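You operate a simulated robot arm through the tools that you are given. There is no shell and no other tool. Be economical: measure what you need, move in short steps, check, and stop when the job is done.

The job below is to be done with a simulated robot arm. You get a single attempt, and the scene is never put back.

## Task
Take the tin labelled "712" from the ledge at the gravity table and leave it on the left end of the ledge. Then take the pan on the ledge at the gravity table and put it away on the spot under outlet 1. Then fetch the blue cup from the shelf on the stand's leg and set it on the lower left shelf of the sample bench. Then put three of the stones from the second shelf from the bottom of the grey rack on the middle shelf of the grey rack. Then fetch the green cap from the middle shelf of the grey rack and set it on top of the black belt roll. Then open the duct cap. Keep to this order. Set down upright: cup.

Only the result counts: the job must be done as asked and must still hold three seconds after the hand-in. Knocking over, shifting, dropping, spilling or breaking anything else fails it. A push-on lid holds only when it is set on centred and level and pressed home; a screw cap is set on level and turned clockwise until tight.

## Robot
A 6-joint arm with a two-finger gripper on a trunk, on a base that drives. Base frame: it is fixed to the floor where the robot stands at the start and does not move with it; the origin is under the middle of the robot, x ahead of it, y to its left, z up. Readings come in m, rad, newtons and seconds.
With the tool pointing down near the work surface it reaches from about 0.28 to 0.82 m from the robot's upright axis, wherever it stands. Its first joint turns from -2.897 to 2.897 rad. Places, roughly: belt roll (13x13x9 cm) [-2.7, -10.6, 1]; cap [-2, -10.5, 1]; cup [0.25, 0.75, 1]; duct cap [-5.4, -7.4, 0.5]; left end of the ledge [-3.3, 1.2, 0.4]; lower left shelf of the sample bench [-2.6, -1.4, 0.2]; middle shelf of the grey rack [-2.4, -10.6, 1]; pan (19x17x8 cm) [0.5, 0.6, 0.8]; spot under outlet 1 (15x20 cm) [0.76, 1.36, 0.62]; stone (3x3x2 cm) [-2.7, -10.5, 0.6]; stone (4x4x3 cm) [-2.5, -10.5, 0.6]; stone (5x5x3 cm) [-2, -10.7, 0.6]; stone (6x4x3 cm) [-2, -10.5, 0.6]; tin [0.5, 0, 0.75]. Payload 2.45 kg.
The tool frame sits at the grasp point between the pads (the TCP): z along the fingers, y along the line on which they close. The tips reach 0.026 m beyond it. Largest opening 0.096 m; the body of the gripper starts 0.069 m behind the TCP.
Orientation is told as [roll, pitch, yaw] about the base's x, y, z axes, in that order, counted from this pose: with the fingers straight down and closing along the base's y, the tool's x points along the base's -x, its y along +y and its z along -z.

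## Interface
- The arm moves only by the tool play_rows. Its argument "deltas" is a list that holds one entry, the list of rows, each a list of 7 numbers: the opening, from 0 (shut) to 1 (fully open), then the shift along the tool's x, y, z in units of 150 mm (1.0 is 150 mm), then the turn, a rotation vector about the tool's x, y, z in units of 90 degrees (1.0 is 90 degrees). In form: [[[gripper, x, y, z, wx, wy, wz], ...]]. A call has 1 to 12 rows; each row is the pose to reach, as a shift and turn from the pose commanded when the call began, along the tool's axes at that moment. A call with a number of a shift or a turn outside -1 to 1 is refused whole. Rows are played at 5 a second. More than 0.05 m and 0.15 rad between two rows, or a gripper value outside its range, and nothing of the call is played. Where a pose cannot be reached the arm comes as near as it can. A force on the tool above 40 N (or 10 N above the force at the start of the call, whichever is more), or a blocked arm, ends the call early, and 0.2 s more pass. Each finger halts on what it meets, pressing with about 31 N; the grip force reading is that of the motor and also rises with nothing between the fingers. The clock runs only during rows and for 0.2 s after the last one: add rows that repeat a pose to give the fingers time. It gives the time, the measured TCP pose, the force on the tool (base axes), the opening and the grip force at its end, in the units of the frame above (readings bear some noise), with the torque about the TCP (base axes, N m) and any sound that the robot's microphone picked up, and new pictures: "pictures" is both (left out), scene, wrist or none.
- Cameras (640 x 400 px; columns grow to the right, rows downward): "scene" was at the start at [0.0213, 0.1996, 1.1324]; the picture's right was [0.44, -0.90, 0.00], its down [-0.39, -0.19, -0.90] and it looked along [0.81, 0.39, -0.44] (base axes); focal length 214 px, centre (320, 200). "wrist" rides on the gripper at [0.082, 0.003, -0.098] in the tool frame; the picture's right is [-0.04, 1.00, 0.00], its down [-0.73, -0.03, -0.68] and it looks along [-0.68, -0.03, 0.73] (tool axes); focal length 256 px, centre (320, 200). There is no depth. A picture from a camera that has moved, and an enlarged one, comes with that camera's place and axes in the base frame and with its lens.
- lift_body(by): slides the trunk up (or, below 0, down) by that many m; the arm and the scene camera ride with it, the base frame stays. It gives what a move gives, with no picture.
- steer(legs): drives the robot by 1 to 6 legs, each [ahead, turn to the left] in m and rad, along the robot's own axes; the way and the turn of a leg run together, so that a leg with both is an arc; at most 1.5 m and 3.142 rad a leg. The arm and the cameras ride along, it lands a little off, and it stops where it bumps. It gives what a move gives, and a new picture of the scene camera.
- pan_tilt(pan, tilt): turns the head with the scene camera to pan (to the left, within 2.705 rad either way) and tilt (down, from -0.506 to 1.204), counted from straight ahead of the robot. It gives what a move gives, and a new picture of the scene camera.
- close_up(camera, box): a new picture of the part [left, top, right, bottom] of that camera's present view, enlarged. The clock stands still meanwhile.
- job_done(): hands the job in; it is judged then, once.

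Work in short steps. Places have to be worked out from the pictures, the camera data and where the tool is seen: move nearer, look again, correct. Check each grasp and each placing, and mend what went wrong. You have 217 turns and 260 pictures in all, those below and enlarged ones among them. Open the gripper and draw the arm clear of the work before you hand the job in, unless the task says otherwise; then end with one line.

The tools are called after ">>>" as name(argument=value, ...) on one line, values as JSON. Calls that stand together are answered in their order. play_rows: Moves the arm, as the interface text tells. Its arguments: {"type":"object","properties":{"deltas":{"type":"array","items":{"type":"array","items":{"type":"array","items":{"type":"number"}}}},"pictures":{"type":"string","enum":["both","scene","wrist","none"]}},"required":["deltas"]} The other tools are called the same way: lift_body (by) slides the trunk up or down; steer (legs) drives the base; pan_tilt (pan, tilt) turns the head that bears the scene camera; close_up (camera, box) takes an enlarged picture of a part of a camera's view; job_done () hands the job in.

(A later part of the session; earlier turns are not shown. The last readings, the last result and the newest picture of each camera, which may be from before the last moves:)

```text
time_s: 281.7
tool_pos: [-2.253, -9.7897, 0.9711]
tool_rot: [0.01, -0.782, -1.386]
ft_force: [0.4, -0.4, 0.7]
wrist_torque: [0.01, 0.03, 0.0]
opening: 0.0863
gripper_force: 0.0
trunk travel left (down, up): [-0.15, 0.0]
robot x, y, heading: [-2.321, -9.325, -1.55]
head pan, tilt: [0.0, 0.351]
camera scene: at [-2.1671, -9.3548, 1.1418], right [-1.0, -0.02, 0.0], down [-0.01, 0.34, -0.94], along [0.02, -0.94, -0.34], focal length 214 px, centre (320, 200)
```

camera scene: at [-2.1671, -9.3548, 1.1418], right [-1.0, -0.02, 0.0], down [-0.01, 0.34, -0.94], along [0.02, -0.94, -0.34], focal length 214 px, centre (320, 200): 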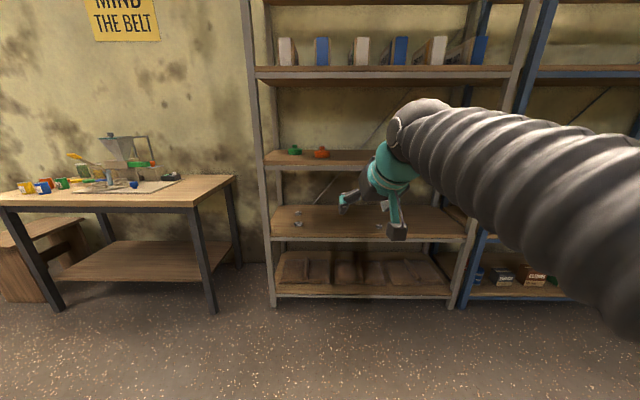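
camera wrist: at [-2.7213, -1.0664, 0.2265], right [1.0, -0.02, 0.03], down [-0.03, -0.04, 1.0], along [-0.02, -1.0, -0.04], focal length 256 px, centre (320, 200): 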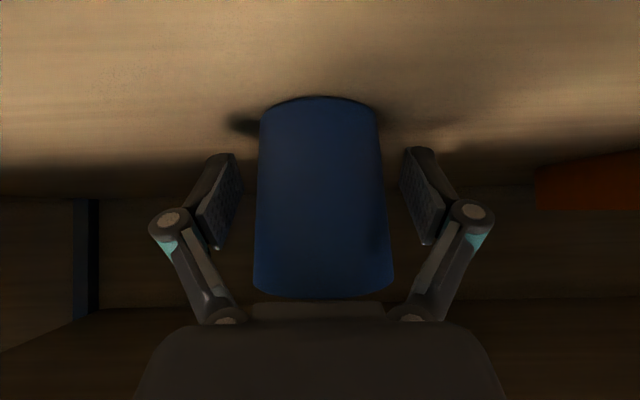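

The rack is ahead: stones on the second shelf, green cap on the middle shelf. Zoom.

>>> close_up(camera="scene", box=[250, 120, 410, 240])

>>> close_up(camera="scene", box=[380, 130, 500, 250])

```text
3.33 times, centred on (330, 180) of scene
camera zoom: at [-2.1671, -9.3548, 1.1418], right [-1.0, -0.02, 0.0], down [-0.01, 0.34, -0.94], along [0.02, -0.94, -0.34], focal length 715 px, centre (287, 267)
```

zoom: 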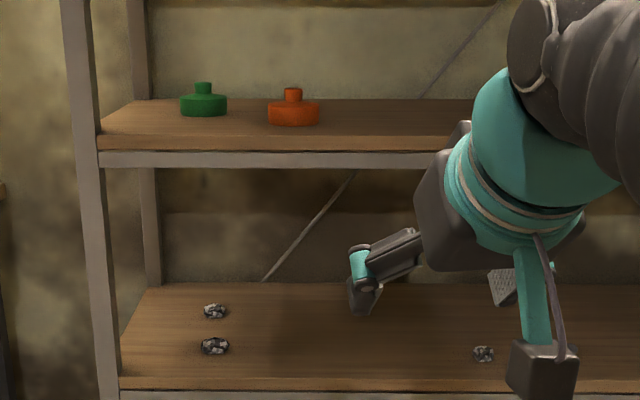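

```text
3.33 times, centred on (440, 190) of scene
camera zoom: at [-2.1671, -9.3548, 1.1418], right [-1.0, -0.02, 0.0], down [-0.01, 0.34, -0.94], along [0.02, -0.94, -0.34], focal length 715 px, centre (-80, 233)
```

zoom: 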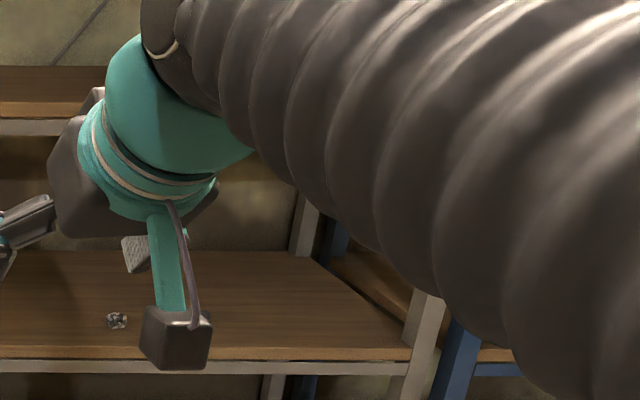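

Stones: A(-2.02,-10.47), B(-2.0,-10.61), C(-2.48,-10.44), another near -2.7; shelf z≈.58, front edge y≈-10.38; middle shelf ≈.95. I pull the tool back, fix its yaw, then drive up to y≈-9.85.

>>> play_rows(deltas=[[[0.9, 0.15, 0, -0.15, 0.04, 0, 0.04], [0.9, 0.3, 0, -0.3, 0.083, 0, 0.083], [0.9, 0.47, 0, -0.47, 0.083, 0, 0.083]]], pictures="none")

>>> steer(legs=[[0.5, -0.02]])

>>> close_up(camera="wrist", box=[0, 0, 640, 400])

```text
time_s: 282.5
tool_pos: [-2.2748, -9.6925, 0.972]
tool_rot: [0.008, -0.78, -1.57]
ft_force: [0.6, -0.6, -1.1]
wrist_torque: [0.02, 0.04, -0.03]
opening: 0.0863
gripper_force: 0.1
trunk travel left (down, up): [-0.15, 0.0]
robot x, y, heading: [-2.3204, -9.327, -1.548]
head pan, tilt: [0.0, 0.351]
```

```text
time_s: 285.5
tool_pos: [-2.2726, -10.2, 0.9735]
tool_rot: [0.01, -0.782, -1.585]
ft_force: [0.2, 0.1, -0.2]
wrist_torque: [0.01, 0.01, 0.03]
opening: 0.0866
gripper_force: 0.1
trunk travel left (down, up): [-0.15, 0.0]
robot x, y, heading: [-2.3171, -9.8347, -1.563]
head pan, tilt: [0.0, 0.351]
camera scene: at [-2.1601, -9.8644, 1.1418], right [-1.0, -0.01, 0.0], down [0.0, 0.34, -0.94], along [0.01, -0.94, -0.34], focal length 214 px, centre (320, 200)
```

scene: 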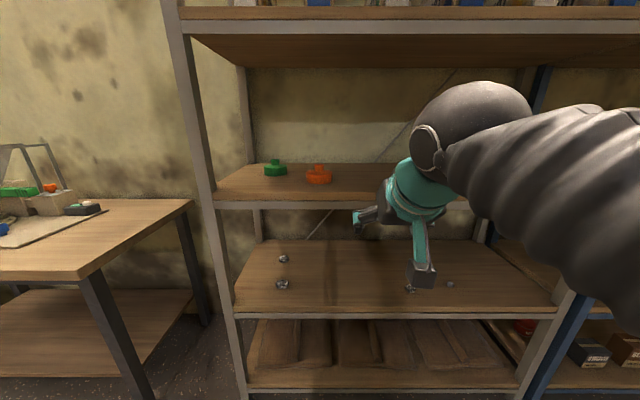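

```text
1.00 times, centred on (320, 200) of wrist (not enlarged: the box is as wide or as high as the picture)
camera zoom: at [-2.268, -10.0727, 0.9858], right [1.0, -0.04, 0.04], down [-0.04, -0.04, 1.0], along [-0.03, -1.0, -0.04], focal length 256 px, centre (320, 200)
```

zoom: 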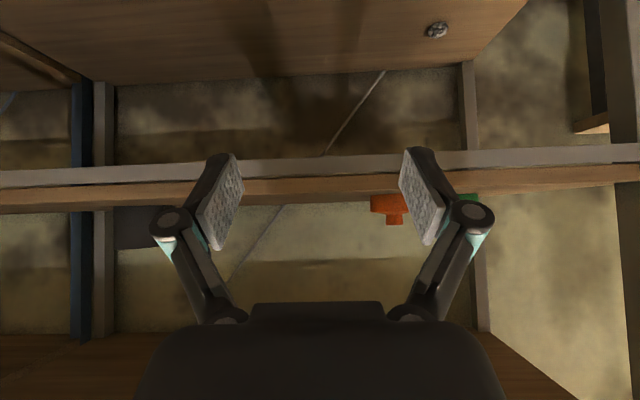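

All four stones seen: C(-2.468,-10.46), D(-2.616,-10.48), A(-2.02,-10.48), B. I go down in front of the second shelf toward C.

>>> play_rows(deltas=[[[0.9, 0.2, -0.15, 0.2, 0, 0, 0], [0.9, 0.4, -0.3, 0.4, 0, 0, 0], [0.9, 0.6, -0.45, 0.6, 0, 0, 0], [0.9, 0.8, -0.6, 0.8, 0, 0, 0], [0.9, 0.95, -0.7, 0.95, 0, 0, 0]]], pictures="none")

>>> play_rows(deltas=[[[0.8, 0.15, -0.15, 0.15, 0, 0, 0], [0.7, 0.3, -0.3, 0.3, 0, 0, 0], [0.7, 0.45, -0.45, 0.45, 0, 0, 0], [0.7, 0.5, -0.6, 0.5, 0, 0, 0]]], pictures="both")

```text
time_s: 286.7
tool_pos: [-2.3756, -10.1983, 0.7699]
tool_rot: [0.01, -0.782, -1.585]
ft_force: [-1.2, -0.2, 0.8]
wrist_torque: [-0.02, -0.01, -0.02]
opening: 0.0866
gripper_force: 0.1
trunk travel left (down, up): [-0.15, 0.0]
robot x, y, heading: [-2.3134, -9.8363, -1.565]
head pan, tilt: [0.0, 0.351]
```

```text
time_s: 287.5
tool_pos: [-2.385, -10.2192, 0.6997]
tool_rot: [-0.021, -0.809, -1.37]
ft_force: [0.3, -0.3, -0.7]
wrist_torque: [0.0, 0.01, 0.01]
opening: 0.0671
gripper_force: 0.2
out of reach, approached as far as the arm can: row 3, 4
trunk travel left (down, up): [-0.15, 0.0]
robot x, y, heading: [-2.3131, -9.8319, -1.563]
head pan, tilt: [0.0, 0.351]
stopped in row 4: the arm was blocked; the commanded pose is now the measured one
camera scene: at [-2.1601, -9.8645, 1.1418], right [-1.0, -0.01, 0.0], down [0.0, 0.34, -0.94], along [0.01, -0.94, -0.34], focal length 214 px, centre (320, 200)
camera wrist: at [-2.4044, -10.0935, 0.7096], right [0.99, 0.15, 0.01], down [-0.01, -0.02, 1.0], along [0.15, -0.99, -0.02], focal length 256 px, centre (320, 200)
```

scene: 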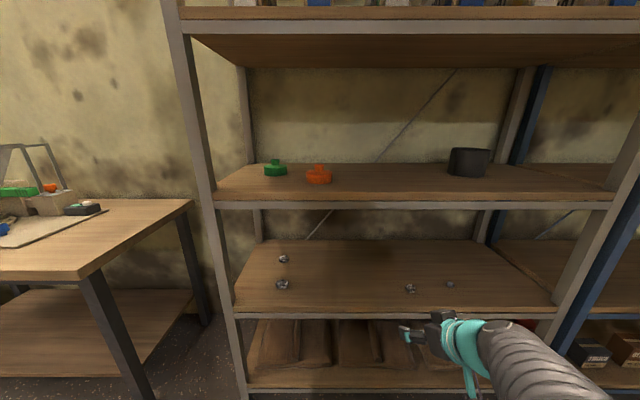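
wrist: 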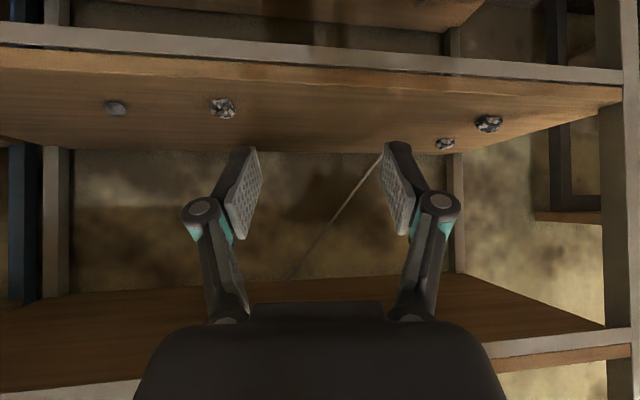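

At close range the arm can't hold the pose low; moving forward fixes it. I correct yaw and go forward/right toward stone C.

>>> play_rows(deltas=[[[0.7, -0.1, -0.15, 0.12, 0.03, 0, 0.03], [0.7, -0.2, -0.33, 0.24, 0.06, 0, 0.06], [0.7, -0.27, -0.5, 0.36, 0.092, 0, 0.088], [0.7, -0.278, -0.675, 0.485, 0.092, 0, 0.088]]], pictures="wrist")

```text
time_s: 288.5
tool_pos: [-2.4705, -10.3192, 0.6827]
tool_rot: [-0.023, -0.809, -1.574]
ft_force: [0.3, -0.7, 0.3]
wrist_torque: [0.02, 0.0, 0.0]
opening: 0.0675
gripper_force: 0.0
trunk travel left (down, up): [-0.15, 0.0]
robot x, y, heading: [-2.3164, -9.8356, -1.561]
head pan, tilt: [0.0, 0.351]
camera wrist: at [-2.4631, -10.1917, 0.6922], right [1.0, -0.05, 0.01], down [-0.01, -0.01, 1.0], along [-0.05, -1.0, -0.01], focal length 256 px, centre (320, 200)
```

wrist: 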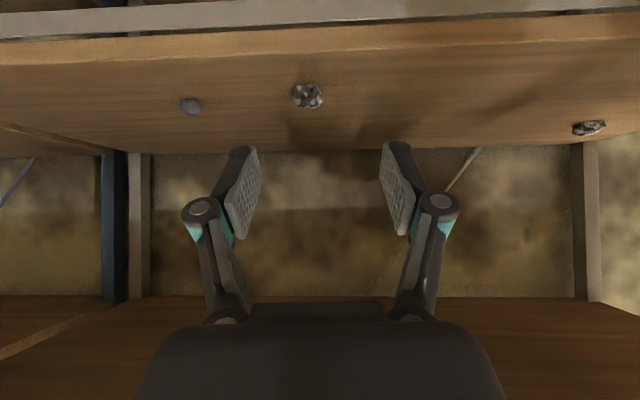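

Stone C refined at (-2.487,-10.44), shelf z≈.574. Approach most of the way.

>>> play_rows(deltas=[[[0.7, -0.04, -0.04, 0.2, 0, 0, 0], [0.7, -0.08, -0.08, 0.4, 0, 0, 0], [0.7, -0.139, -0.113, 0.6, 0, 0, 0], [0.7, -0.139, -0.113, 0.7, 0, 0, 0]]], pictures="wrist")

```text
time_s: 289.5
tool_pos: [-2.4887, -10.4093, 0.6236]
tool_rot: [-0.021, -0.809, -1.572]
ft_force: [-0.8, -0.1, 0.7]
wrist_torque: [-0.02, -0.01, -0.01]
opening: 0.0672
gripper_force: 0.1
trunk travel left (down, up): [-0.15, 0.0]
robot x, y, heading: [-2.3201, -9.8343, -1.563]
head pan, tilt: [0.0, 0.351]
camera wrist: at [-2.4821, -10.2812, 0.6331], right [1.0, -0.05, 0.01], down [-0.01, -0.01, 1.0], along [-0.05, -1.0, -0.01], focal length 256 px, centre (320, 200)
```

wrist: 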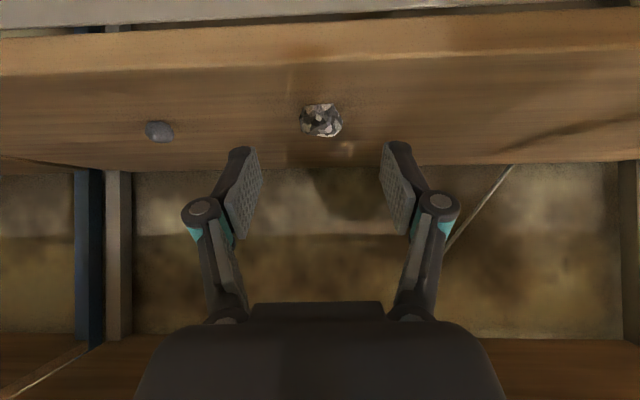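

Continue to planned grasp height and view.

>>> play_rows(deltas=[[[0.7, 0, 0.01, 0.1, 0, 0, 0], [0.7, 0, 0.01, 0.21, 0, 0, 0]]], pictures="wrist")

```text
time_s: 290.1
tool_pos: [-2.4882, -10.4321, 0.6029]
tool_rot: [-0.02, -0.811, -1.576]
ft_force: [0.6, -0.7, -0.1]
wrist_torque: [-0.01, 0.01, -0.02]
opening: 0.0672
gripper_force: 0.1
trunk travel left (down, up): [-0.15, 0.0]
robot x, y, heading: [-2.3171, -9.8322, -1.567]
head pan, tilt: [0.0, 0.351]
camera wrist: at [-2.4819, -10.3032, 0.6121], right [1.0, -0.05, 0.01], down [-0.01, -0.01, 1.0], along [-0.05, -1.0, -0.01], focal length 256 px, centre (320, 200)
```

wrist: 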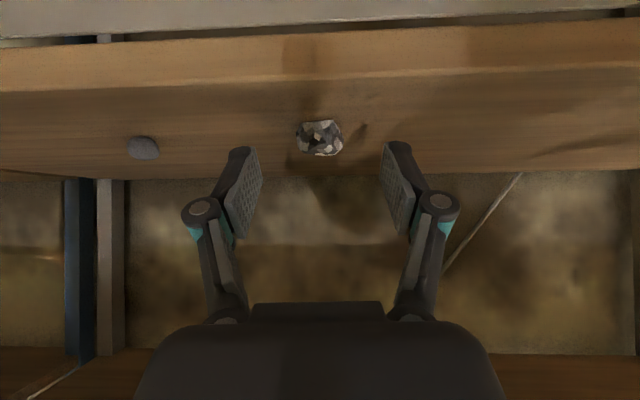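

Parallax shows the shelf is at z≈.546 and the stone at y≈-10.52. Move forward 7 cm and down 2.5 cm.

>>> play_rows(deltas=[[[0.7, -0.12, 0, 0.2, 0, 0, 0], [0.7, -0.21, 0, 0.36, 0, 0, 0], [0.7, -0.21, 0, 0.44, 0, 0, 0]]], pictures="wrist")

```text
time_s: 290.9
tool_pos: [-2.4894, -10.5016, 0.5802]
tool_rot: [-0.022, -0.81, -1.572]
ft_force: [0.2, 0.3, -0.1]
wrist_torque: [0.01, 0.02, -0.01]
opening: 0.0671
gripper_force: 0.0
trunk travel left (down, up): [-0.15, 0.0]
robot x, y, heading: [-2.3192, -9.835, -1.567]
head pan, tilt: [0.0, 0.351]
camera wrist: at [-2.484, -10.3729, 0.5899], right [1.0, -0.04, 0.01], down [-0.02, -0.01, 1.0], along [-0.04, -1.0, -0.01], focal length 256 px, centre (320, 200)
```

wrist: 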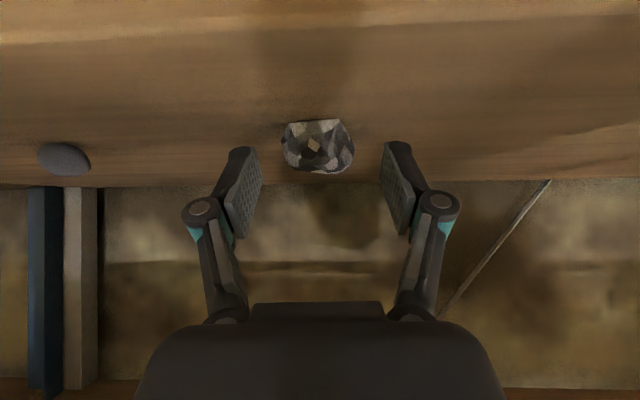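

Stone centred. Slight advance, then close.

>>> play_rows(deltas=[[[0.7, -0.008, -0.01, 0.066, 0, 0, 0], [0.4, -0.008, -0.01, 0.066, 0, 0, 0], [0.0, -0.008, -0.01, 0.066, 0, 0, 0], [0.0, -0.008, -0.01, 0.066, 0, 0, 0], [0.0, -0.008, -0.01, 0.066, 0, 0, 0]]], pictures="wrist")

```text
time_s: 292.1
tool_pos: [-2.4923, -10.5086, 0.5766]
tool_rot: [-0.02, -0.812, -1.574]
ft_force: [4.9, -3.8, 16.2]
wrist_torque: [-0.17, -0.3, 0.0]
opening: 0.036
gripper_force: 30.8
trunk travel left (down, up): [-0.15, 0.0]
robot x, y, heading: [-2.3194, -9.8335, -1.566]
head pan, tilt: [0.0, 0.351]
camera wrist: at [-2.4855, -10.3807, 0.5856], right [1.0, -0.04, 0.01], down [-0.01, -0.01, 1.0], along [-0.04, -1.0, -0.01], focal length 256 px, centre (320, 200)
```

wrist: 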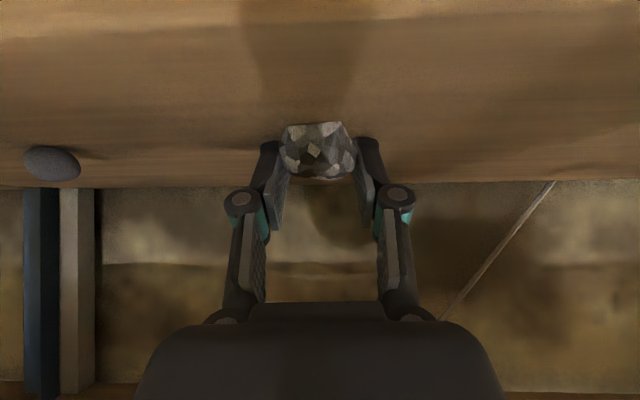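

Stone C gripped. Lift 5 cm, then back the base out.

>>> play_rows(deltas=[[[0, -0.1, 0, -0.1, 0, 0, 0], [0, -0.242, 0, -0.23, 0, 0, 0]]], pictures="wrist")

>>> steer(legs=[[-0.28, 0]])

```text
time_s: 292.7
tool_pos: [-2.4927, -10.51, 0.6221]
tool_rot: [-0.02, -0.809, -1.574]
ft_force: [0.8, -0.6, 0.0]
wrist_torque: [-0.01, 0.0, 0.02]
opening: 0.0361
gripper_force: 31.3
trunk travel left (down, up): [-0.15, 0.0]
robot x, y, heading: [-2.3174, -9.8346, -1.565]
head pan, tilt: [0.0, 0.351]
camera wrist: at [-2.4856, -10.38, 0.632], right [1.0, -0.05, 0.01], down [-0.02, -0.02, 1.0], along [-0.05, -1.0, -0.02], focal length 256 px, centre (320, 200)
```

wrist: 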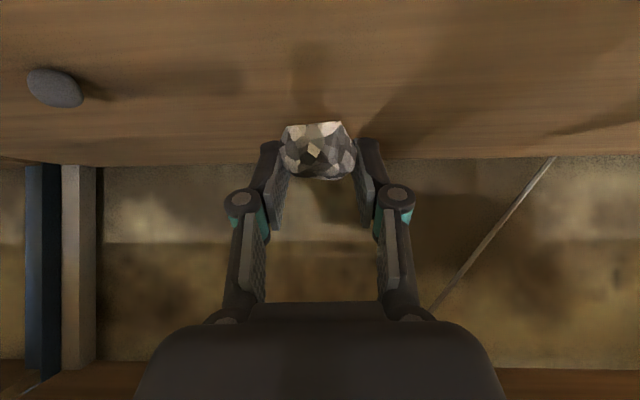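

```text
time_s: 294.7
tool_pos: [-2.4957, -10.2256, 0.6225]
tool_rot: [-0.02, -0.81, -1.576]
ft_force: [-0.9, -0.4, -0.9]
wrist_torque: [-0.03, 0.03, 0.0]
opening: 0.036
gripper_force: 31.5
trunk travel left (down, up): [-0.15, 0.0]
robot x, y, heading: [-2.3156, -9.5498, -1.568]
head pan, tilt: [0.0, 0.351]
camera scene: at [-2.1619, -9.5824, 1.1418], right [-1.0, 0.0, 0.0], down [0.0, 0.34, -0.94], along [0.0, -0.94, -0.34], focal length 214 px, centre (320, 200)
```

scene: 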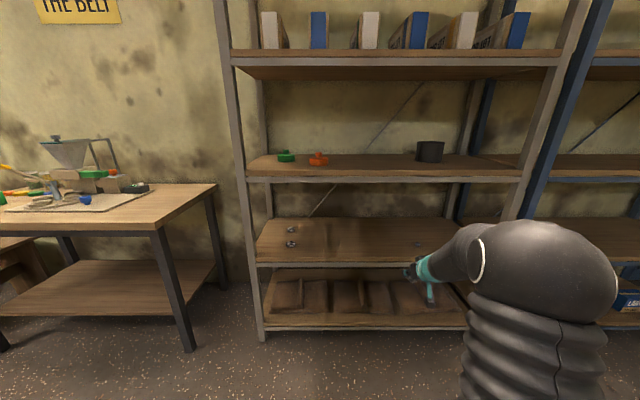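

Raise in front of the rack to above the middle shelf.

>>> play_rows(deltas=[[[0, -0.19, 0.05, -0.18, 0, 0, 0], [0, -0.38, 0.1, -0.36, 0, 0, 0], [0, -0.57, 0.15, -0.54, 0, 0, 0], [0, -0.76, 0.2, -0.72, 0, 0, 0], [0, -0.967, 0.25, -0.919, 0, 0, 0]]], pictures="none")

>>> play_rows(deltas=[[[0, -0.19, 0, -0.19, 0, 0, 0], [0, -0.38, 0, -0.38, 0, 0, 0], [0, -0.57, 0, -0.57, 0, 0, 0], [0, -0.76, 0, -0.76, 0, 0, 0], [0, -0.98, 0, -0.98, 0, 0, 0]]], pictures="both")

```text
time_s: 295.9
tool_pos: [-2.4548, -10.226, 0.8212]
tool_rot: [-0.019, -0.808, -1.578]
ft_force: [-0.4, -0.6, -1.2]
wrist_torque: [-0.03, 0.0, 0.03]
opening: 0.0362
gripper_force: 30.7
trunk travel left (down, up): [-0.15, 0.0]
robot x, y, heading: [-2.3178, -9.5507, -1.568]
head pan, tilt: [0.0, 0.351]
```

```text
time_s: 297.1
tool_pos: [-2.4531, -10.2222, 1.0318]
tool_rot: [-0.023, -0.809, -1.579]
ft_force: [-1.2, -0.8, -0.5]
wrist_torque: [0.01, 0.01, -0.02]
opening: 0.0361
gripper_force: 30.8
trunk travel left (down, up): [-0.15, 0.0]
robot x, y, heading: [-2.3161, -9.55, -1.568]
head pan, tilt: [0.0, 0.351]
camera scene: at [-2.1619, -9.5825, 1.1417], right [-1.0, 0.0, 0.0], down [0.0, 0.34, -0.94], along [0.0, -0.94, -0.34], focal length 214 px, centre (320, 200)
camera wrist: at [-2.4463, -10.0939, 1.0408], right [1.0, -0.05, 0.01], down [-0.02, -0.01, 1.0], along [-0.05, -1.0, -0.02], focal length 256 px, centre (320, 200)
```

scene: 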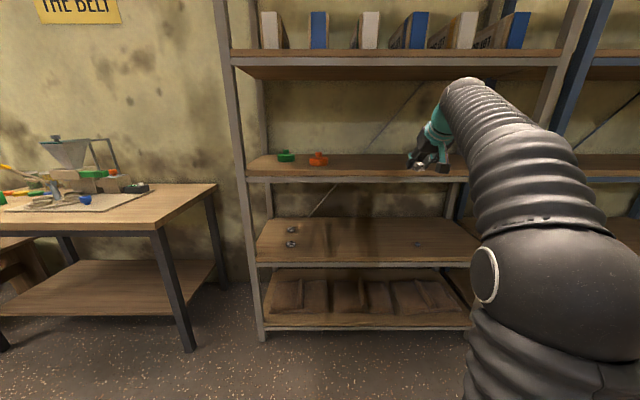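
wrist: 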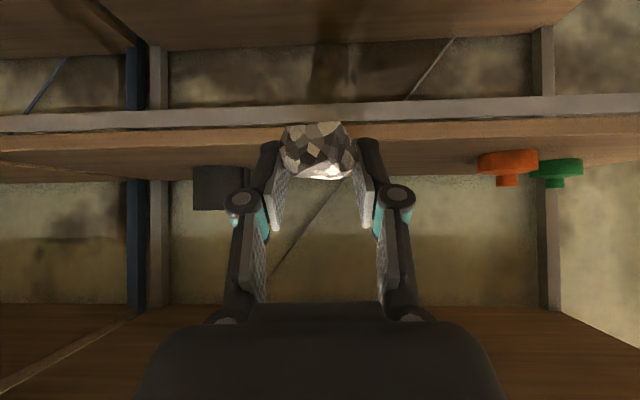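

Stone is 4 cm above the middle shelf level (≈.963). Drive forward 0.28 to bring it over the shelf.

>>> steer(legs=[[0.28, 0]])

>>> play_rows(deltas=[[[0, 0.05, 0, 0.05, 0, 0, 0], [0, 0.1, 0, 0.1, 0, 0, 0], [0, 0.13, 0, 0.13, 0, 0, 0], [0, 0.155, 0, 0.155, 0, 0, 0], [0, 0.18, 0, 0.18, 0, 0, 0]]], pictures="wrist")

```text
time_s: 299.1
tool_pos: [-2.4487, -10.5101, 1.0297]
tool_rot: [-0.02, -0.809, -1.572]
ft_force: [-0.2, 0.0, -0.8]
wrist_torque: [0.02, 0.03, -0.01]
opening: 0.0361
gripper_force: 30.7
trunk travel left (down, up): [-0.15, 0.0]
robot x, y, heading: [-2.3147, -9.8423, -1.565]
head pan, tilt: [0.0, 0.351]
camera scene: at [-2.1602, -9.8699, 1.1418], right [-1.0, -0.01, 0.0], down [0.0, 0.34, -0.94], along [0.01, -0.94, -0.34], focal length 214 px, centre (320, 200)
```

scene: 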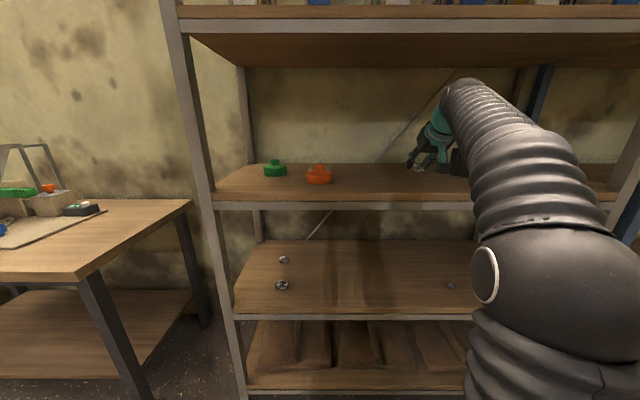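

```text
time_s: 300.3
tool_pos: [-2.45, -10.5111, 0.9919]
tool_rot: [-0.021, -0.811, -1.574]
ft_force: [0.0, 0.6, 0.1]
wrist_torque: [0.0, -0.01, 0.02]
opening: 0.0358
gripper_force: 30.7
trunk travel left (down, up): [-0.15, 0.0]
robot x, y, heading: [-2.3145, -9.8399, -1.561]
head pan, tilt: [0.0, 0.351]
camera wrist: at [-2.4435, -10.3827, 1.0022], right [1.0, -0.05, 0.01], down [-0.02, -0.01, 1.0], along [-0.05, -1.0, -0.01], focal length 256 px, centre (320, 200)
```

wrist: 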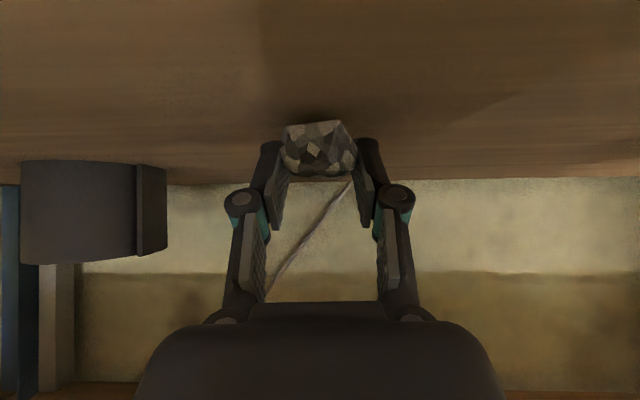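

Nearly down; continue in 2–3 mm steps.

>>> play_rows(deltas=[[[0, 0.014, 0, 0.014, 0, 0, 0], [0, 0.028, 0, 0.028, 0, 0, 0]]], pictures="none")

>>> play_rows(deltas=[[[0, 0.014, 0, 0.014, 0, 0, 0], [0, 0.028, 0, 0.028, 0, 0, 0]]], pictures="none")

```text
time_s: 300.9
tool_pos: [-2.4499, -10.5119, 0.9861]
tool_rot: [-0.02, -0.812, -1.572]
ft_force: [-1.4, -1.7, 2.0]
wrist_torque: [-0.04, 0.02, 0.01]
opening: 0.0358
gripper_force: 31.3
trunk travel left (down, up): [-0.15, 0.0]
robot x, y, heading: [-2.3177, -9.841, -1.562]
head pan, tilt: [0.0, 0.351]
```

```text
time_s: 301.5
tool_pos: [-2.4503, -10.5097, 0.9865]
tool_rot: [-0.025, -0.821, -1.571]
ft_force: [-1.7, -11.6, 33.3]
wrist_torque: [-0.11, -0.35, -0.09]
opening: 0.0361
gripper_force: 31.3
trunk travel left (down, up): [-0.15, 0.0]
robot x, y, heading: [-2.3164, -9.8397, -1.566]
head pan, tilt: [0.0, 0.351]
```

On the shelf. Ease up and open.

>>> play_rows(deltas=[[[0, -0.02, 0, -0.02, 0, 0, 0], [0.4, -0.02, 0, -0.02, 0, 0, 0], [0.7, -0.02, 0, -0.02, 0, 0, 0], [0.7, -0.05, 0, -0.05, 0, 0, 0]]], pictures="wrist")

```text
time_s: 302.5
tool_pos: [-2.4493, -10.5114, 0.9902]
tool_rot: [-0.018, -0.806, -1.576]
ft_force: [-0.2, 0.3, -0.6]
wrist_torque: [0.0, 0.0, 0.02]
opening: 0.0673
gripper_force: 0.0
trunk travel left (down, up): [-0.15, 0.0]
robot x, y, heading: [-2.3169, -9.8398, -1.561]
head pan, tilt: [0.0, 0.351]
camera wrist: at [-2.4434, -10.3836, 1.0008], right [1.0, -0.04, 0.02], down [-0.02, -0.02, 1.0], along [-0.04, -1.0, -0.02], focal length 256 px, centre (320, 200)
```

wrist: 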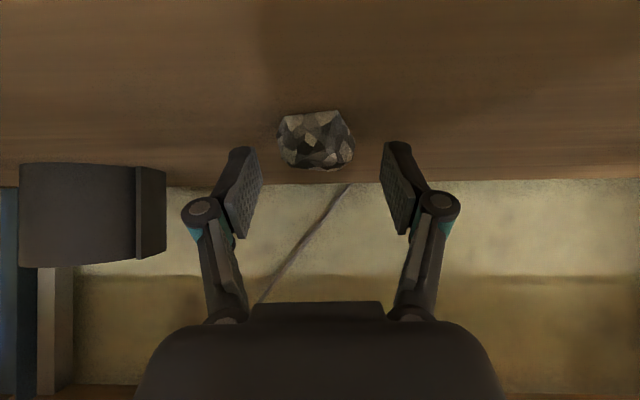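

Stone C is on the middle shelf. Lift, back out and go down-left toward stone A (≈(-2.01,-10.53)).

>>> play_rows(deltas=[[[0.7, -0.07, 0, -0.07, 0, 0, 0], [0.8, -0.2, 0, -0.2, 0, 0, 0]]], pictures="none")

>>> steer(legs=[[-0.28, 0]])

>>> play_rows(deltas=[[[0.9, 0.14, 0.2, 0.13, 0, 0, 0], [0.9, 0.28, 0.4, 0.26, 0, 0, 0], [0.9, 0.42, 0.6, 0.39, 0, 0, 0], [0.9, 0.56, 0.8, 0.52, 0, 0, 0], [0.9, 0.7, 0.98, 0.65, 0, 0, 0]]], pictures="none")

>>> play_rows(deltas=[[[0.9, 0.14, 0.2, 0.13, 0, 0, 0], [0.9, 0.28, 0.4, 0.26, 0, 0, 0], [0.9, 0.42, 0.6, 0.39, 0, 0, 0], [0.9, 0.56, 0.8, 0.52, 0, 0, 0], [0.9, 0.7, 0.98, 0.65, 0, 0, 0]]], pictures="none")

>>> play_rows(deltas=[[[0.9, 0.14, 0.2, 0.13, 0, 0, 0], [0.9, 0.28, 0.4, 0.26, 0, 0, 0], [0.9, 0.42, 0.6, 0.39, 0, 0, 0], [0.9, 0.56, 0.8, 0.52, 0, 0, 0], [0.9, 0.6, 0.98, 0.55, 0, 0, 0]]], pictures="both")

```text
time_s: 303.1
tool_pos: [-2.4497, -10.5116, 1.0353]
tool_rot: [-0.021, -0.809, -1.573]
ft_force: [-0.1, -0.4, 0.2]
wrist_torque: [0.02, 0.0, 0.04]
opening: 0.0768
gripper_force: 0.1
trunk travel left (down, up): [-0.15, 0.0]
robot x, y, heading: [-2.3157, -9.8429, -1.564]
head pan, tilt: [0.0, 0.351]
```

```text
time_s: 305.1
tool_pos: [-2.4525, -10.2271, 1.0354]
tool_rot: [-0.021, -0.81, -1.575]
ft_force: [0.6, -0.1, -0.1]
wrist_torque: [0.0, 0.01, -0.01]
opening: 0.0764
gripper_force: 0.0
trunk travel left (down, up): [-0.15, 0.0]
robot x, y, heading: [-2.3181, -9.5546, -1.567]
head pan, tilt: [0.0, 0.351]
camera scene: at [-2.1619, -9.5861, 1.1418], right [-1.0, 0.0, 0.0], down [0.0, 0.34, -0.94], along [0.0, -0.94, -0.34], focal length 214 px, centre (320, 200)
```

scene: 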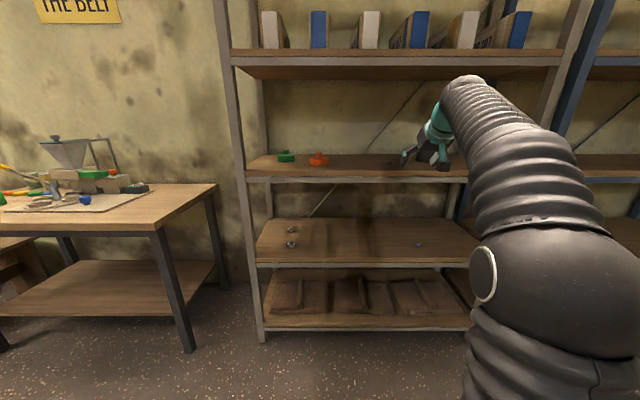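

```text
time_s: 306.3
tool_pos: [-2.3075, -10.2287, 0.8902]
tool_rot: [-0.02, -0.813, -1.576]
ft_force: [-0.5, 0.5, 0.4]
wrist_torque: [0.01, -0.05, 0.02]
opening: 0.0862
gripper_force: 0.1
trunk travel left (down, up): [-0.15, 0.0]
robot x, y, heading: [-2.3151, -9.5549, -1.566]
head pan, tilt: [0.0, 0.351]
```

```text
time_s: 307.5
tool_pos: [-2.1618, -10.2305, 0.7413]
tool_rot: [-0.021, -0.81, -1.576]
ft_force: [-0.3, -0.1, -0.3]
wrist_torque: [0.01, -0.01, 0.0]
opening: 0.0864
gripper_force: 0.0
trunk travel left (down, up): [-0.15, 0.0]
robot x, y, heading: [-2.3199, -9.5545, -1.564]
head pan, tilt: [0.0, 0.351]
```

```text
time_s: 308.7
tool_pos: [-2.0157, -10.2295, 0.6187]
tool_rot: [-0.02, -0.811, -1.578]
ft_force: [-0.6, 0.2, 0.2]
wrist_torque: [0.01, -0.02, 0.03]
opening: 0.0865
gripper_force: 0.1
trunk travel left (down, up): [-0.15, 0.0]
robot x, y, heading: [-2.3159, -9.5562, -1.565]
head pan, tilt: [0.0, 0.351]
camera scene: at [-2.1619, -9.5859, 1.1418], right [-1.0, 0.0, 0.0], down [0.0, 0.34, -0.94], along [0.0, -0.94, -0.34], focal length 214 px, centre (320, 200)
camera wrist: at [-2.0094, -10.1017, 0.6284], right [1.0, -0.05, 0.02], down [-0.02, -0.01, 1.0], along [-0.05, -1.0, -0.01], focal length 256 px, centre (320, 200)
```

scene: 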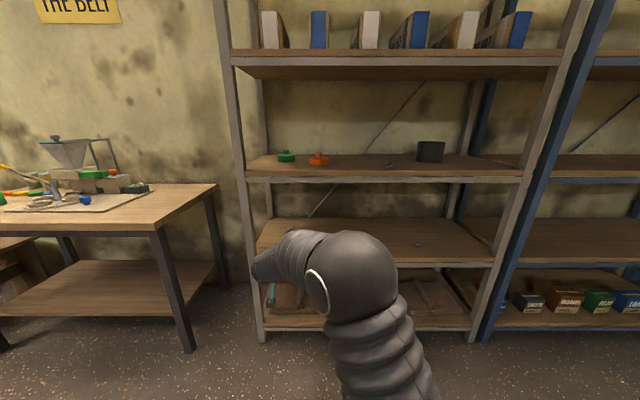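
wrist: 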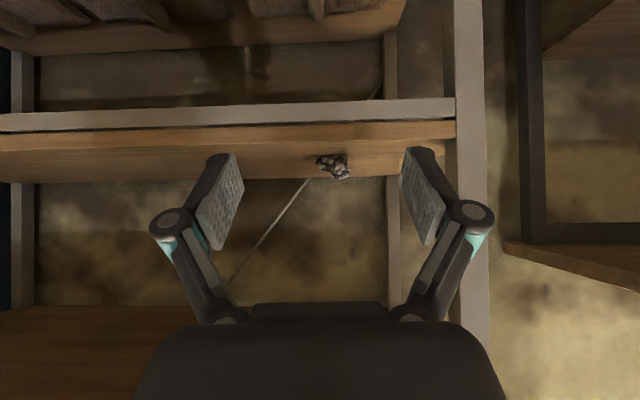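

Stone A is straight ahead. Drive forward 0.25 and look.

>>> steer(legs=[[0.25, 0]])

>>> close_up(camera="wrist", box=[0, 0, 640, 400])

```text
time_s: 310.5
tool_pos: [-2.0176, -10.4821, 0.619]
tool_rot: [-0.02, -0.809, -1.579]
ft_force: [-0.1, -0.2, 0.1]
wrist_torque: [0.01, -0.01, -0.03]
opening: 0.0864
gripper_force: 0.1
trunk travel left (down, up): [-0.15, 0.0]
robot x, y, heading: [-2.316, -9.8061, -1.574]
head pan, tilt: [0.0, 0.351]
camera scene: at [-2.161, -9.8372, 1.1417], right [-1.0, 0.0, 0.0], down [0.0, 0.34, -0.94], along [0.0, -0.94, -0.34], focal length 214 px, centre (320, 200)
```

scene: 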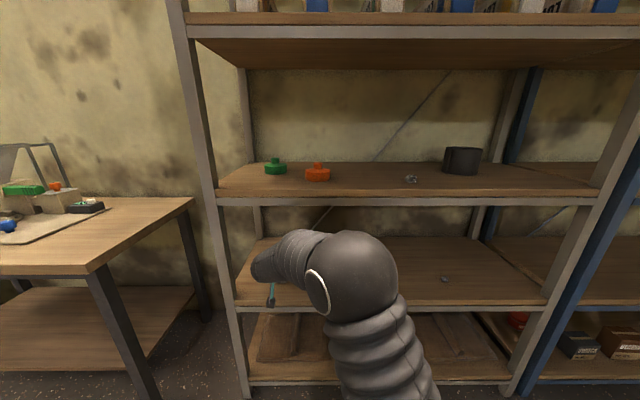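

```text
1.00 times, centred on (320, 200) of wrist (not enlarged: the box is as wide or as high as the picture)
camera zoom: at [-2.0105, -10.3531, 0.6282], right [1.0, -0.05, 0.01], down [-0.01, -0.01, 1.0], along [-0.05, -1.0, -0.01], focal length 256 px, centre (320, 200)
```

zoom: 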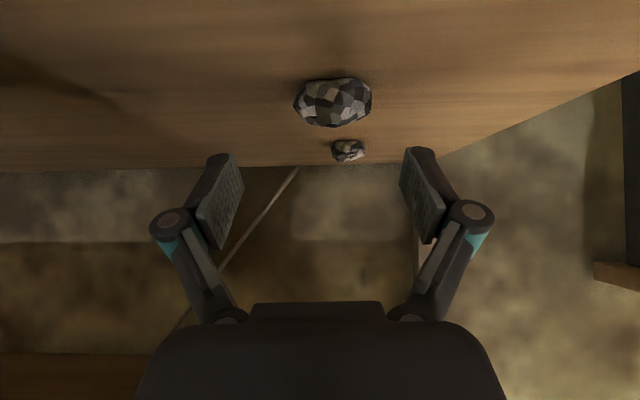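

Stone A at (-2.010,-10.53). Move to grasp pose.

>>> play_rows(deltas=[[[0.9, 0.0, 0.03, 0.15, 0, 0, 0], [0.9, 0.01, 0.05, 0.28, 0, 0, 0], [0.9, 0.02, 0.05, 0.36, 0, 0, 0]]], pictures="wrist")

```text
time_s: 311.3
tool_pos: [-2.0119, -10.519, 0.5808]
tool_rot: [-0.021, -0.809, -1.58]
ft_force: [0.8, 0.1, 0.7]
wrist_torque: [0.01, 0.02, -0.01]
opening: 0.0864
gripper_force: 0.1
trunk travel left (down, up): [-0.15, 0.0]
robot x, y, heading: [-2.3182, -9.8045, -1.57]
head pan, tilt: [0.0, 0.351]
camera wrist: at [-2.0052, -10.3911, 0.5894], right [1.0, -0.05, 0.01], down [-0.01, -0.01, 1.0], along [-0.05, -1.0, -0.01], focal length 256 px, centre (320, 200)
```

wrist: 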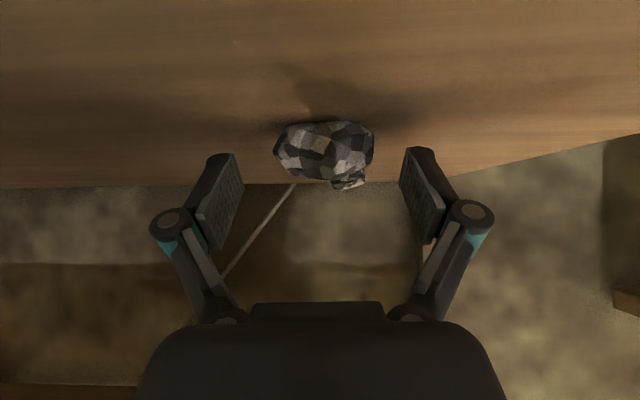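

Good; small advance and close.

>>> play_rows(deltas=[[[0.9, -0.017, 0.0, 0.057, 0, 0, 0], [0.6, -0.017, 0, 0.057, 0, 0, 0], [0.2, -0.017, 0, 0.057, 0, 0, 0], [0.0, -0.017, 0, 0.057, 0, 0, 0], [0.0, -0.017, 0, 0.057, 0, 0, 0]]], pictures="none")

>>> play_rows(deltas=[[[0, -0.1, 0, -0.1, 0, 0, 0], [0, -0.242, 0, -0.23, 0, 0, 0]]], pictures="wrist")

```text
time_s: 312.5
tool_pos: [-2.0118, -10.5262, 0.5752]
tool_rot: [-0.022, -0.81, -1.577]
ft_force: [0.4, -0.9, -0.1]
wrist_torque: [0.02, 0.0, 0.01]
opening: 0.0527
gripper_force: 30.9
trunk travel left (down, up): [-0.15, 0.0]
robot x, y, heading: [-2.3157, -9.8045, -1.574]
head pan, tilt: [0.0, 0.351]
```

```text
time_s: 313.1
tool_pos: [-2.0118, -10.5264, 0.6246]
tool_rot: [-0.019, -0.809, -1.578]
ft_force: [-0.3, -0.9, -1.2]
wrist_torque: [-0.02, 0.01, 0.03]
opening: 0.0523
gripper_force: 31.3
trunk travel left (down, up): [-0.15, 0.0]
robot x, y, heading: [-2.3172, -9.8095, -1.574]
head pan, tilt: [0.0, 0.351]
camera wrist: at [-2.0049, -10.3987, 0.6342], right [1.0, -0.05, 0.01], down [-0.01, -0.01, 1.0], along [-0.05, -1.0, -0.01], focal length 256 px, centre (320, 200)
```

wrist: 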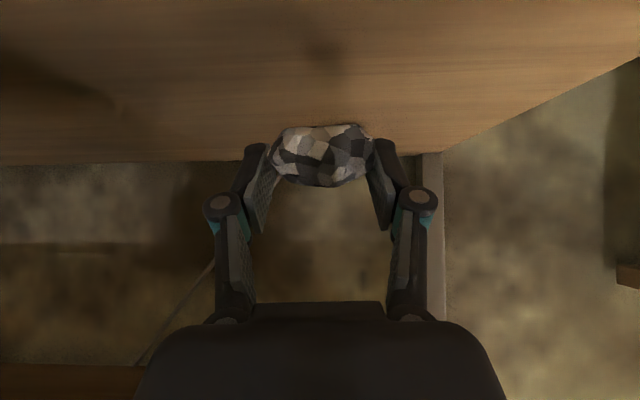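

Stone A held. Back out, rise and shift right to x≈-2.31.

>>> steer(legs=[[-0.29, 0]])

>>> play_rows(deltas=[[[0, -0.17, -0.17, -0.16, 0, 0, 0], [0, -0.34, -0.34, -0.32, 0, 0, 0], [0, -0.5, -0.5, -0.48, 0, 0, 0], [0, -0.68, -0.67, -0.64, 0, 0, 0]]], pictures="none")

>>> play_rows(deltas=[[[0, -0.17, -0.17, -0.16, 0, 0, 0], [0, -0.34, -0.34, -0.32, 0, 0, 0], [0, -0.5, -0.5, -0.48, 0, 0, 0], [0, -0.68, -0.67, -0.64, 0, 0, 0]]], pictures="none")

>>> play_rows(deltas=[[[0, -0.17, -0.17, -0.16, 0, 0, 0], [0, -0.34, -0.34, -0.32, 0, 0, 0], [0, -0.5, -0.5, -0.48, 0, 0, 0], [0, -0.66, -0.67, -0.63, 0, 0, 0]]], pictures="wrist")

```text
time_s: 315.1
tool_pos: [-2.0151, -10.2404, 0.6249]
tool_rot: [-0.021, -0.81, -1.582]
ft_force: [0.0, 0.0, -1.7]
wrist_torque: [0.0, 0.0, -0.02]
opening: 0.0524
gripper_force: 31.3
trunk travel left (down, up): [-0.15, 0.0]
robot x, y, heading: [-2.3175, -9.5168, -1.575]
head pan, tilt: [0.0, 0.351]
camera scene: at [-2.1611, -9.5504, 1.1417], right [-1.0, 0.0, 0.0], down [0.0, 0.34, -0.94], along [0.0, -0.94, -0.34], focal length 214 px, centre (320, 200)
```

scene: 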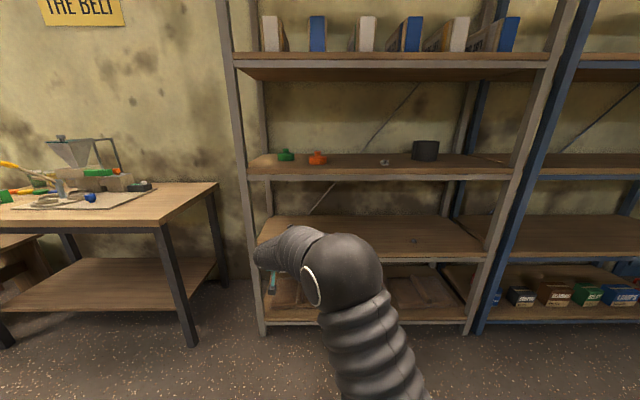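

```text
time_s: 316.1
tool_pos: [-2.1134, -10.2396, 0.7657]
tool_rot: [-0.024, -0.809, -1.582]
ft_force: [1.7, 0.1, -2.2]
wrist_torque: [-0.08, 0.03, -0.04]
opening: 0.0523
gripper_force: 31.1
trunk travel left (down, up): [-0.15, 0.0]
robot x, y, heading: [-2.3162, -9.5173, -1.576]
head pan, tilt: [0.0, 0.351]
```

```text
time_s: 317.1
tool_pos: [-2.2129, -10.2363, 0.9083]
tool_rot: [-0.023, -0.809, -1.581]
ft_force: [-0.3, 0.7, -1.4]
wrist_torque: [-0.03, 0.02, 0.01]
opening: 0.0526
gripper_force: 30.7
trunk travel left (down, up): [-0.15, 0.0]
robot x, y, heading: [-2.3154, -9.5167, -1.576]
head pan, tilt: [0.0, 0.351]
```

```text
time_s: 318.1
tool_pos: [-2.3122, -10.2363, 1.0453]
tool_rot: [-0.021, -0.809, -1.583]
ft_force: [-0.2, -0.5, -0.8]
wrist_torque: [0.0, 0.03, -0.05]
opening: 0.0523
gripper_force: 30.9
trunk travel left (down, up): [-0.15, 0.0]
robot x, y, heading: [-2.316, -9.5177, -1.571]
head pan, tilt: [0.0, 0.351]
camera wrist: at [-2.3038, -10.1075, 1.0545], right [1.0, -0.05, 0.01], down [-0.02, -0.01, 1.0], along [-0.05, -1.0, -0.02], focal length 256 px, centre (320, 200)
```

wrist: 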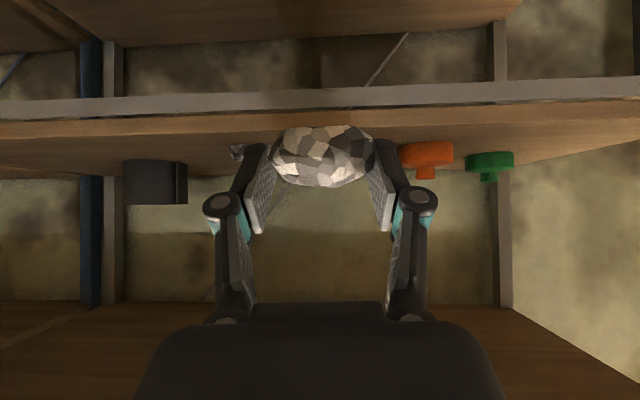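

Drive in and lower.

>>> steer(legs=[[0.28, 0]])

>>> play_rows(deltas=[[[0, 0.08, 0, 0.08, 0, 0, 0], [0, 0.16, 0, 0.16, 0, 0, 0], [0, 0.22, 0, 0.22, 0, 0, 0], [0, 0.25, 0, 0.25, 0, 0, 0]]], pictures="wrist")

```text
time_s: 320.0
tool_pos: [-2.3031, -10.5181, 1.0458]
tool_rot: [-0.022, -0.81, -1.572]
ft_force: [0.7, 0.8, -0.1]
wrist_torque: [0.05, -0.02, 0.01]
opening: 0.0523
gripper_force: 30.8
trunk travel left (down, up): [-0.15, 0.0]
robot x, y, heading: [-2.3173, -9.7984, -1.56]
head pan, tilt: [0.0, 0.351]
camera scene: at [-2.1602, -9.8315, 1.1418], right [-1.0, -0.01, 0.0], down [0.0, 0.34, -0.94], along [0.01, -0.94, -0.34], focal length 214 px, centre (320, 200)
```

scene: 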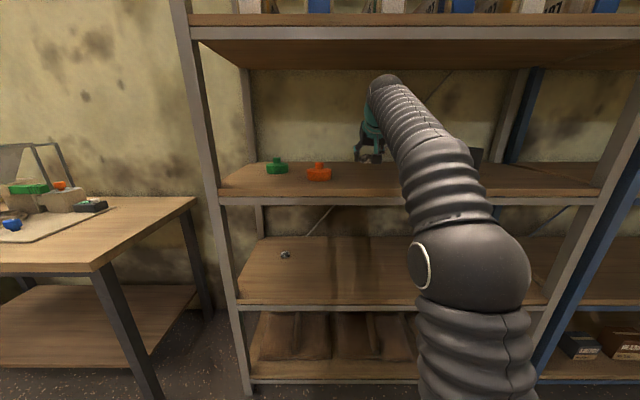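

```text
time_s: 321.0
tool_pos: [-2.3037, -10.5194, 0.9915]
tool_rot: [-0.021, -0.809, -1.571]
ft_force: [-1.2, -0.2, -0.6]
wrist_torque: [-0.03, 0.0, -0.02]
opening: 0.0522
gripper_force: 31.0
trunk travel left (down, up): [-0.15, 0.0]
robot x, y, heading: [-2.3151, -9.7994, -1.568]
head pan, tilt: [0.0, 0.351]
camera wrist: at [-2.2979, -10.3909, 1.0017], right [1.0, -0.05, 0.01], down [-0.01, -0.01, 1.0], along [-0.05, -1.0, -0.01], focal length 256 px, centre (320, 200)
```

wrist: 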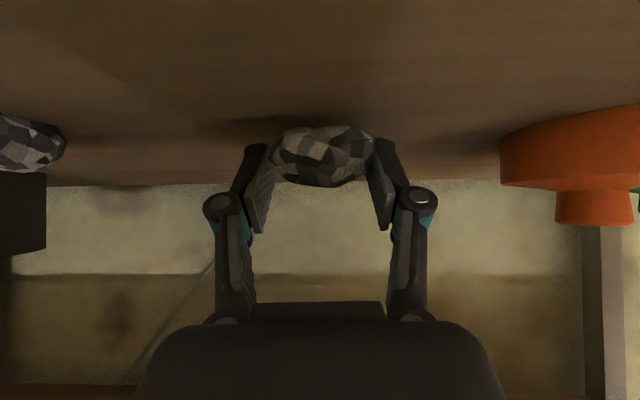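

>>> play_rows(deltas=[[[0, 0.014, 0, 0.014, 0, 0, 0], [0, 0.028, 0, 0.028, 0, 0, 0], [0, 0.037, 0, 0.037, 0, 0, 0]]], pictures="none")

```text
time_s: 321.8
tool_pos: [-2.3048, -10.5194, 0.9856]
tool_rot: [-0.021, -0.814, -1.573]
ft_force: [0.7, -4.0, 8.7]
wrist_torque: [0.02, 0.19, 0.03]
opening: 0.0523
gripper_force: 30.8
trunk travel left (down, up): [-0.15, 0.0]
robot x, y, heading: [-2.3196, -9.8038, -1.561]
head pan, tilt: [0.0, 0.351]
```

Contact (9 N). Open, lift and check.

>>> play_rows(deltas=[[[0.6, 0, 0, 0, 0, 0, 0], [0.9, 0, 0, 0, 0, 0, 0], [0.9, -0.02, 0, -0.02, 0, 0, 0], [0.9, -0.1, 0, -0.1, 0, 0, 0], [0.9, -0.24, 0, -0.24, 0, 0, 0]]], pictures="wrist")

```text
time_s: 323.0
tool_pos: [-2.3039, -10.5198, 1.0341]
tool_rot: [-0.022, -0.81, -1.572]
ft_force: [0.4, -0.9, 0.0]
wrist_torque: [0.0, 0.04, 0.0]
opening: 0.0865
gripper_force: 0.0
trunk travel left (down, up): [-0.15, 0.0]
robot x, y, heading: [-2.3148, -9.804, -1.562]
head pan, tilt: [0.0, 0.351]
camera wrist: at [-2.2976, -10.3909, 1.0445], right [1.0, -0.05, 0.01], down [-0.02, -0.01, 1.0], along [-0.04, -1.0, -0.01], focal length 256 px, centre (320, 200)
```

wrist: 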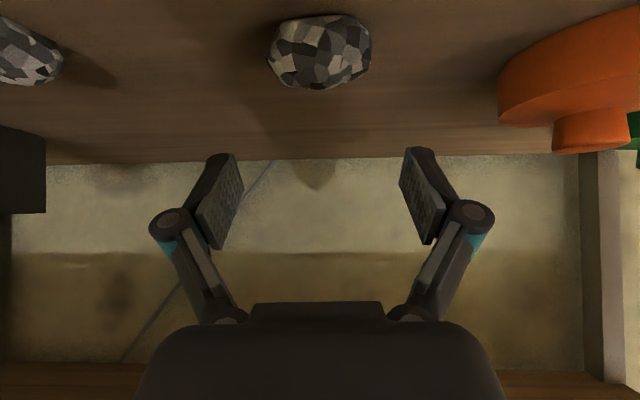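

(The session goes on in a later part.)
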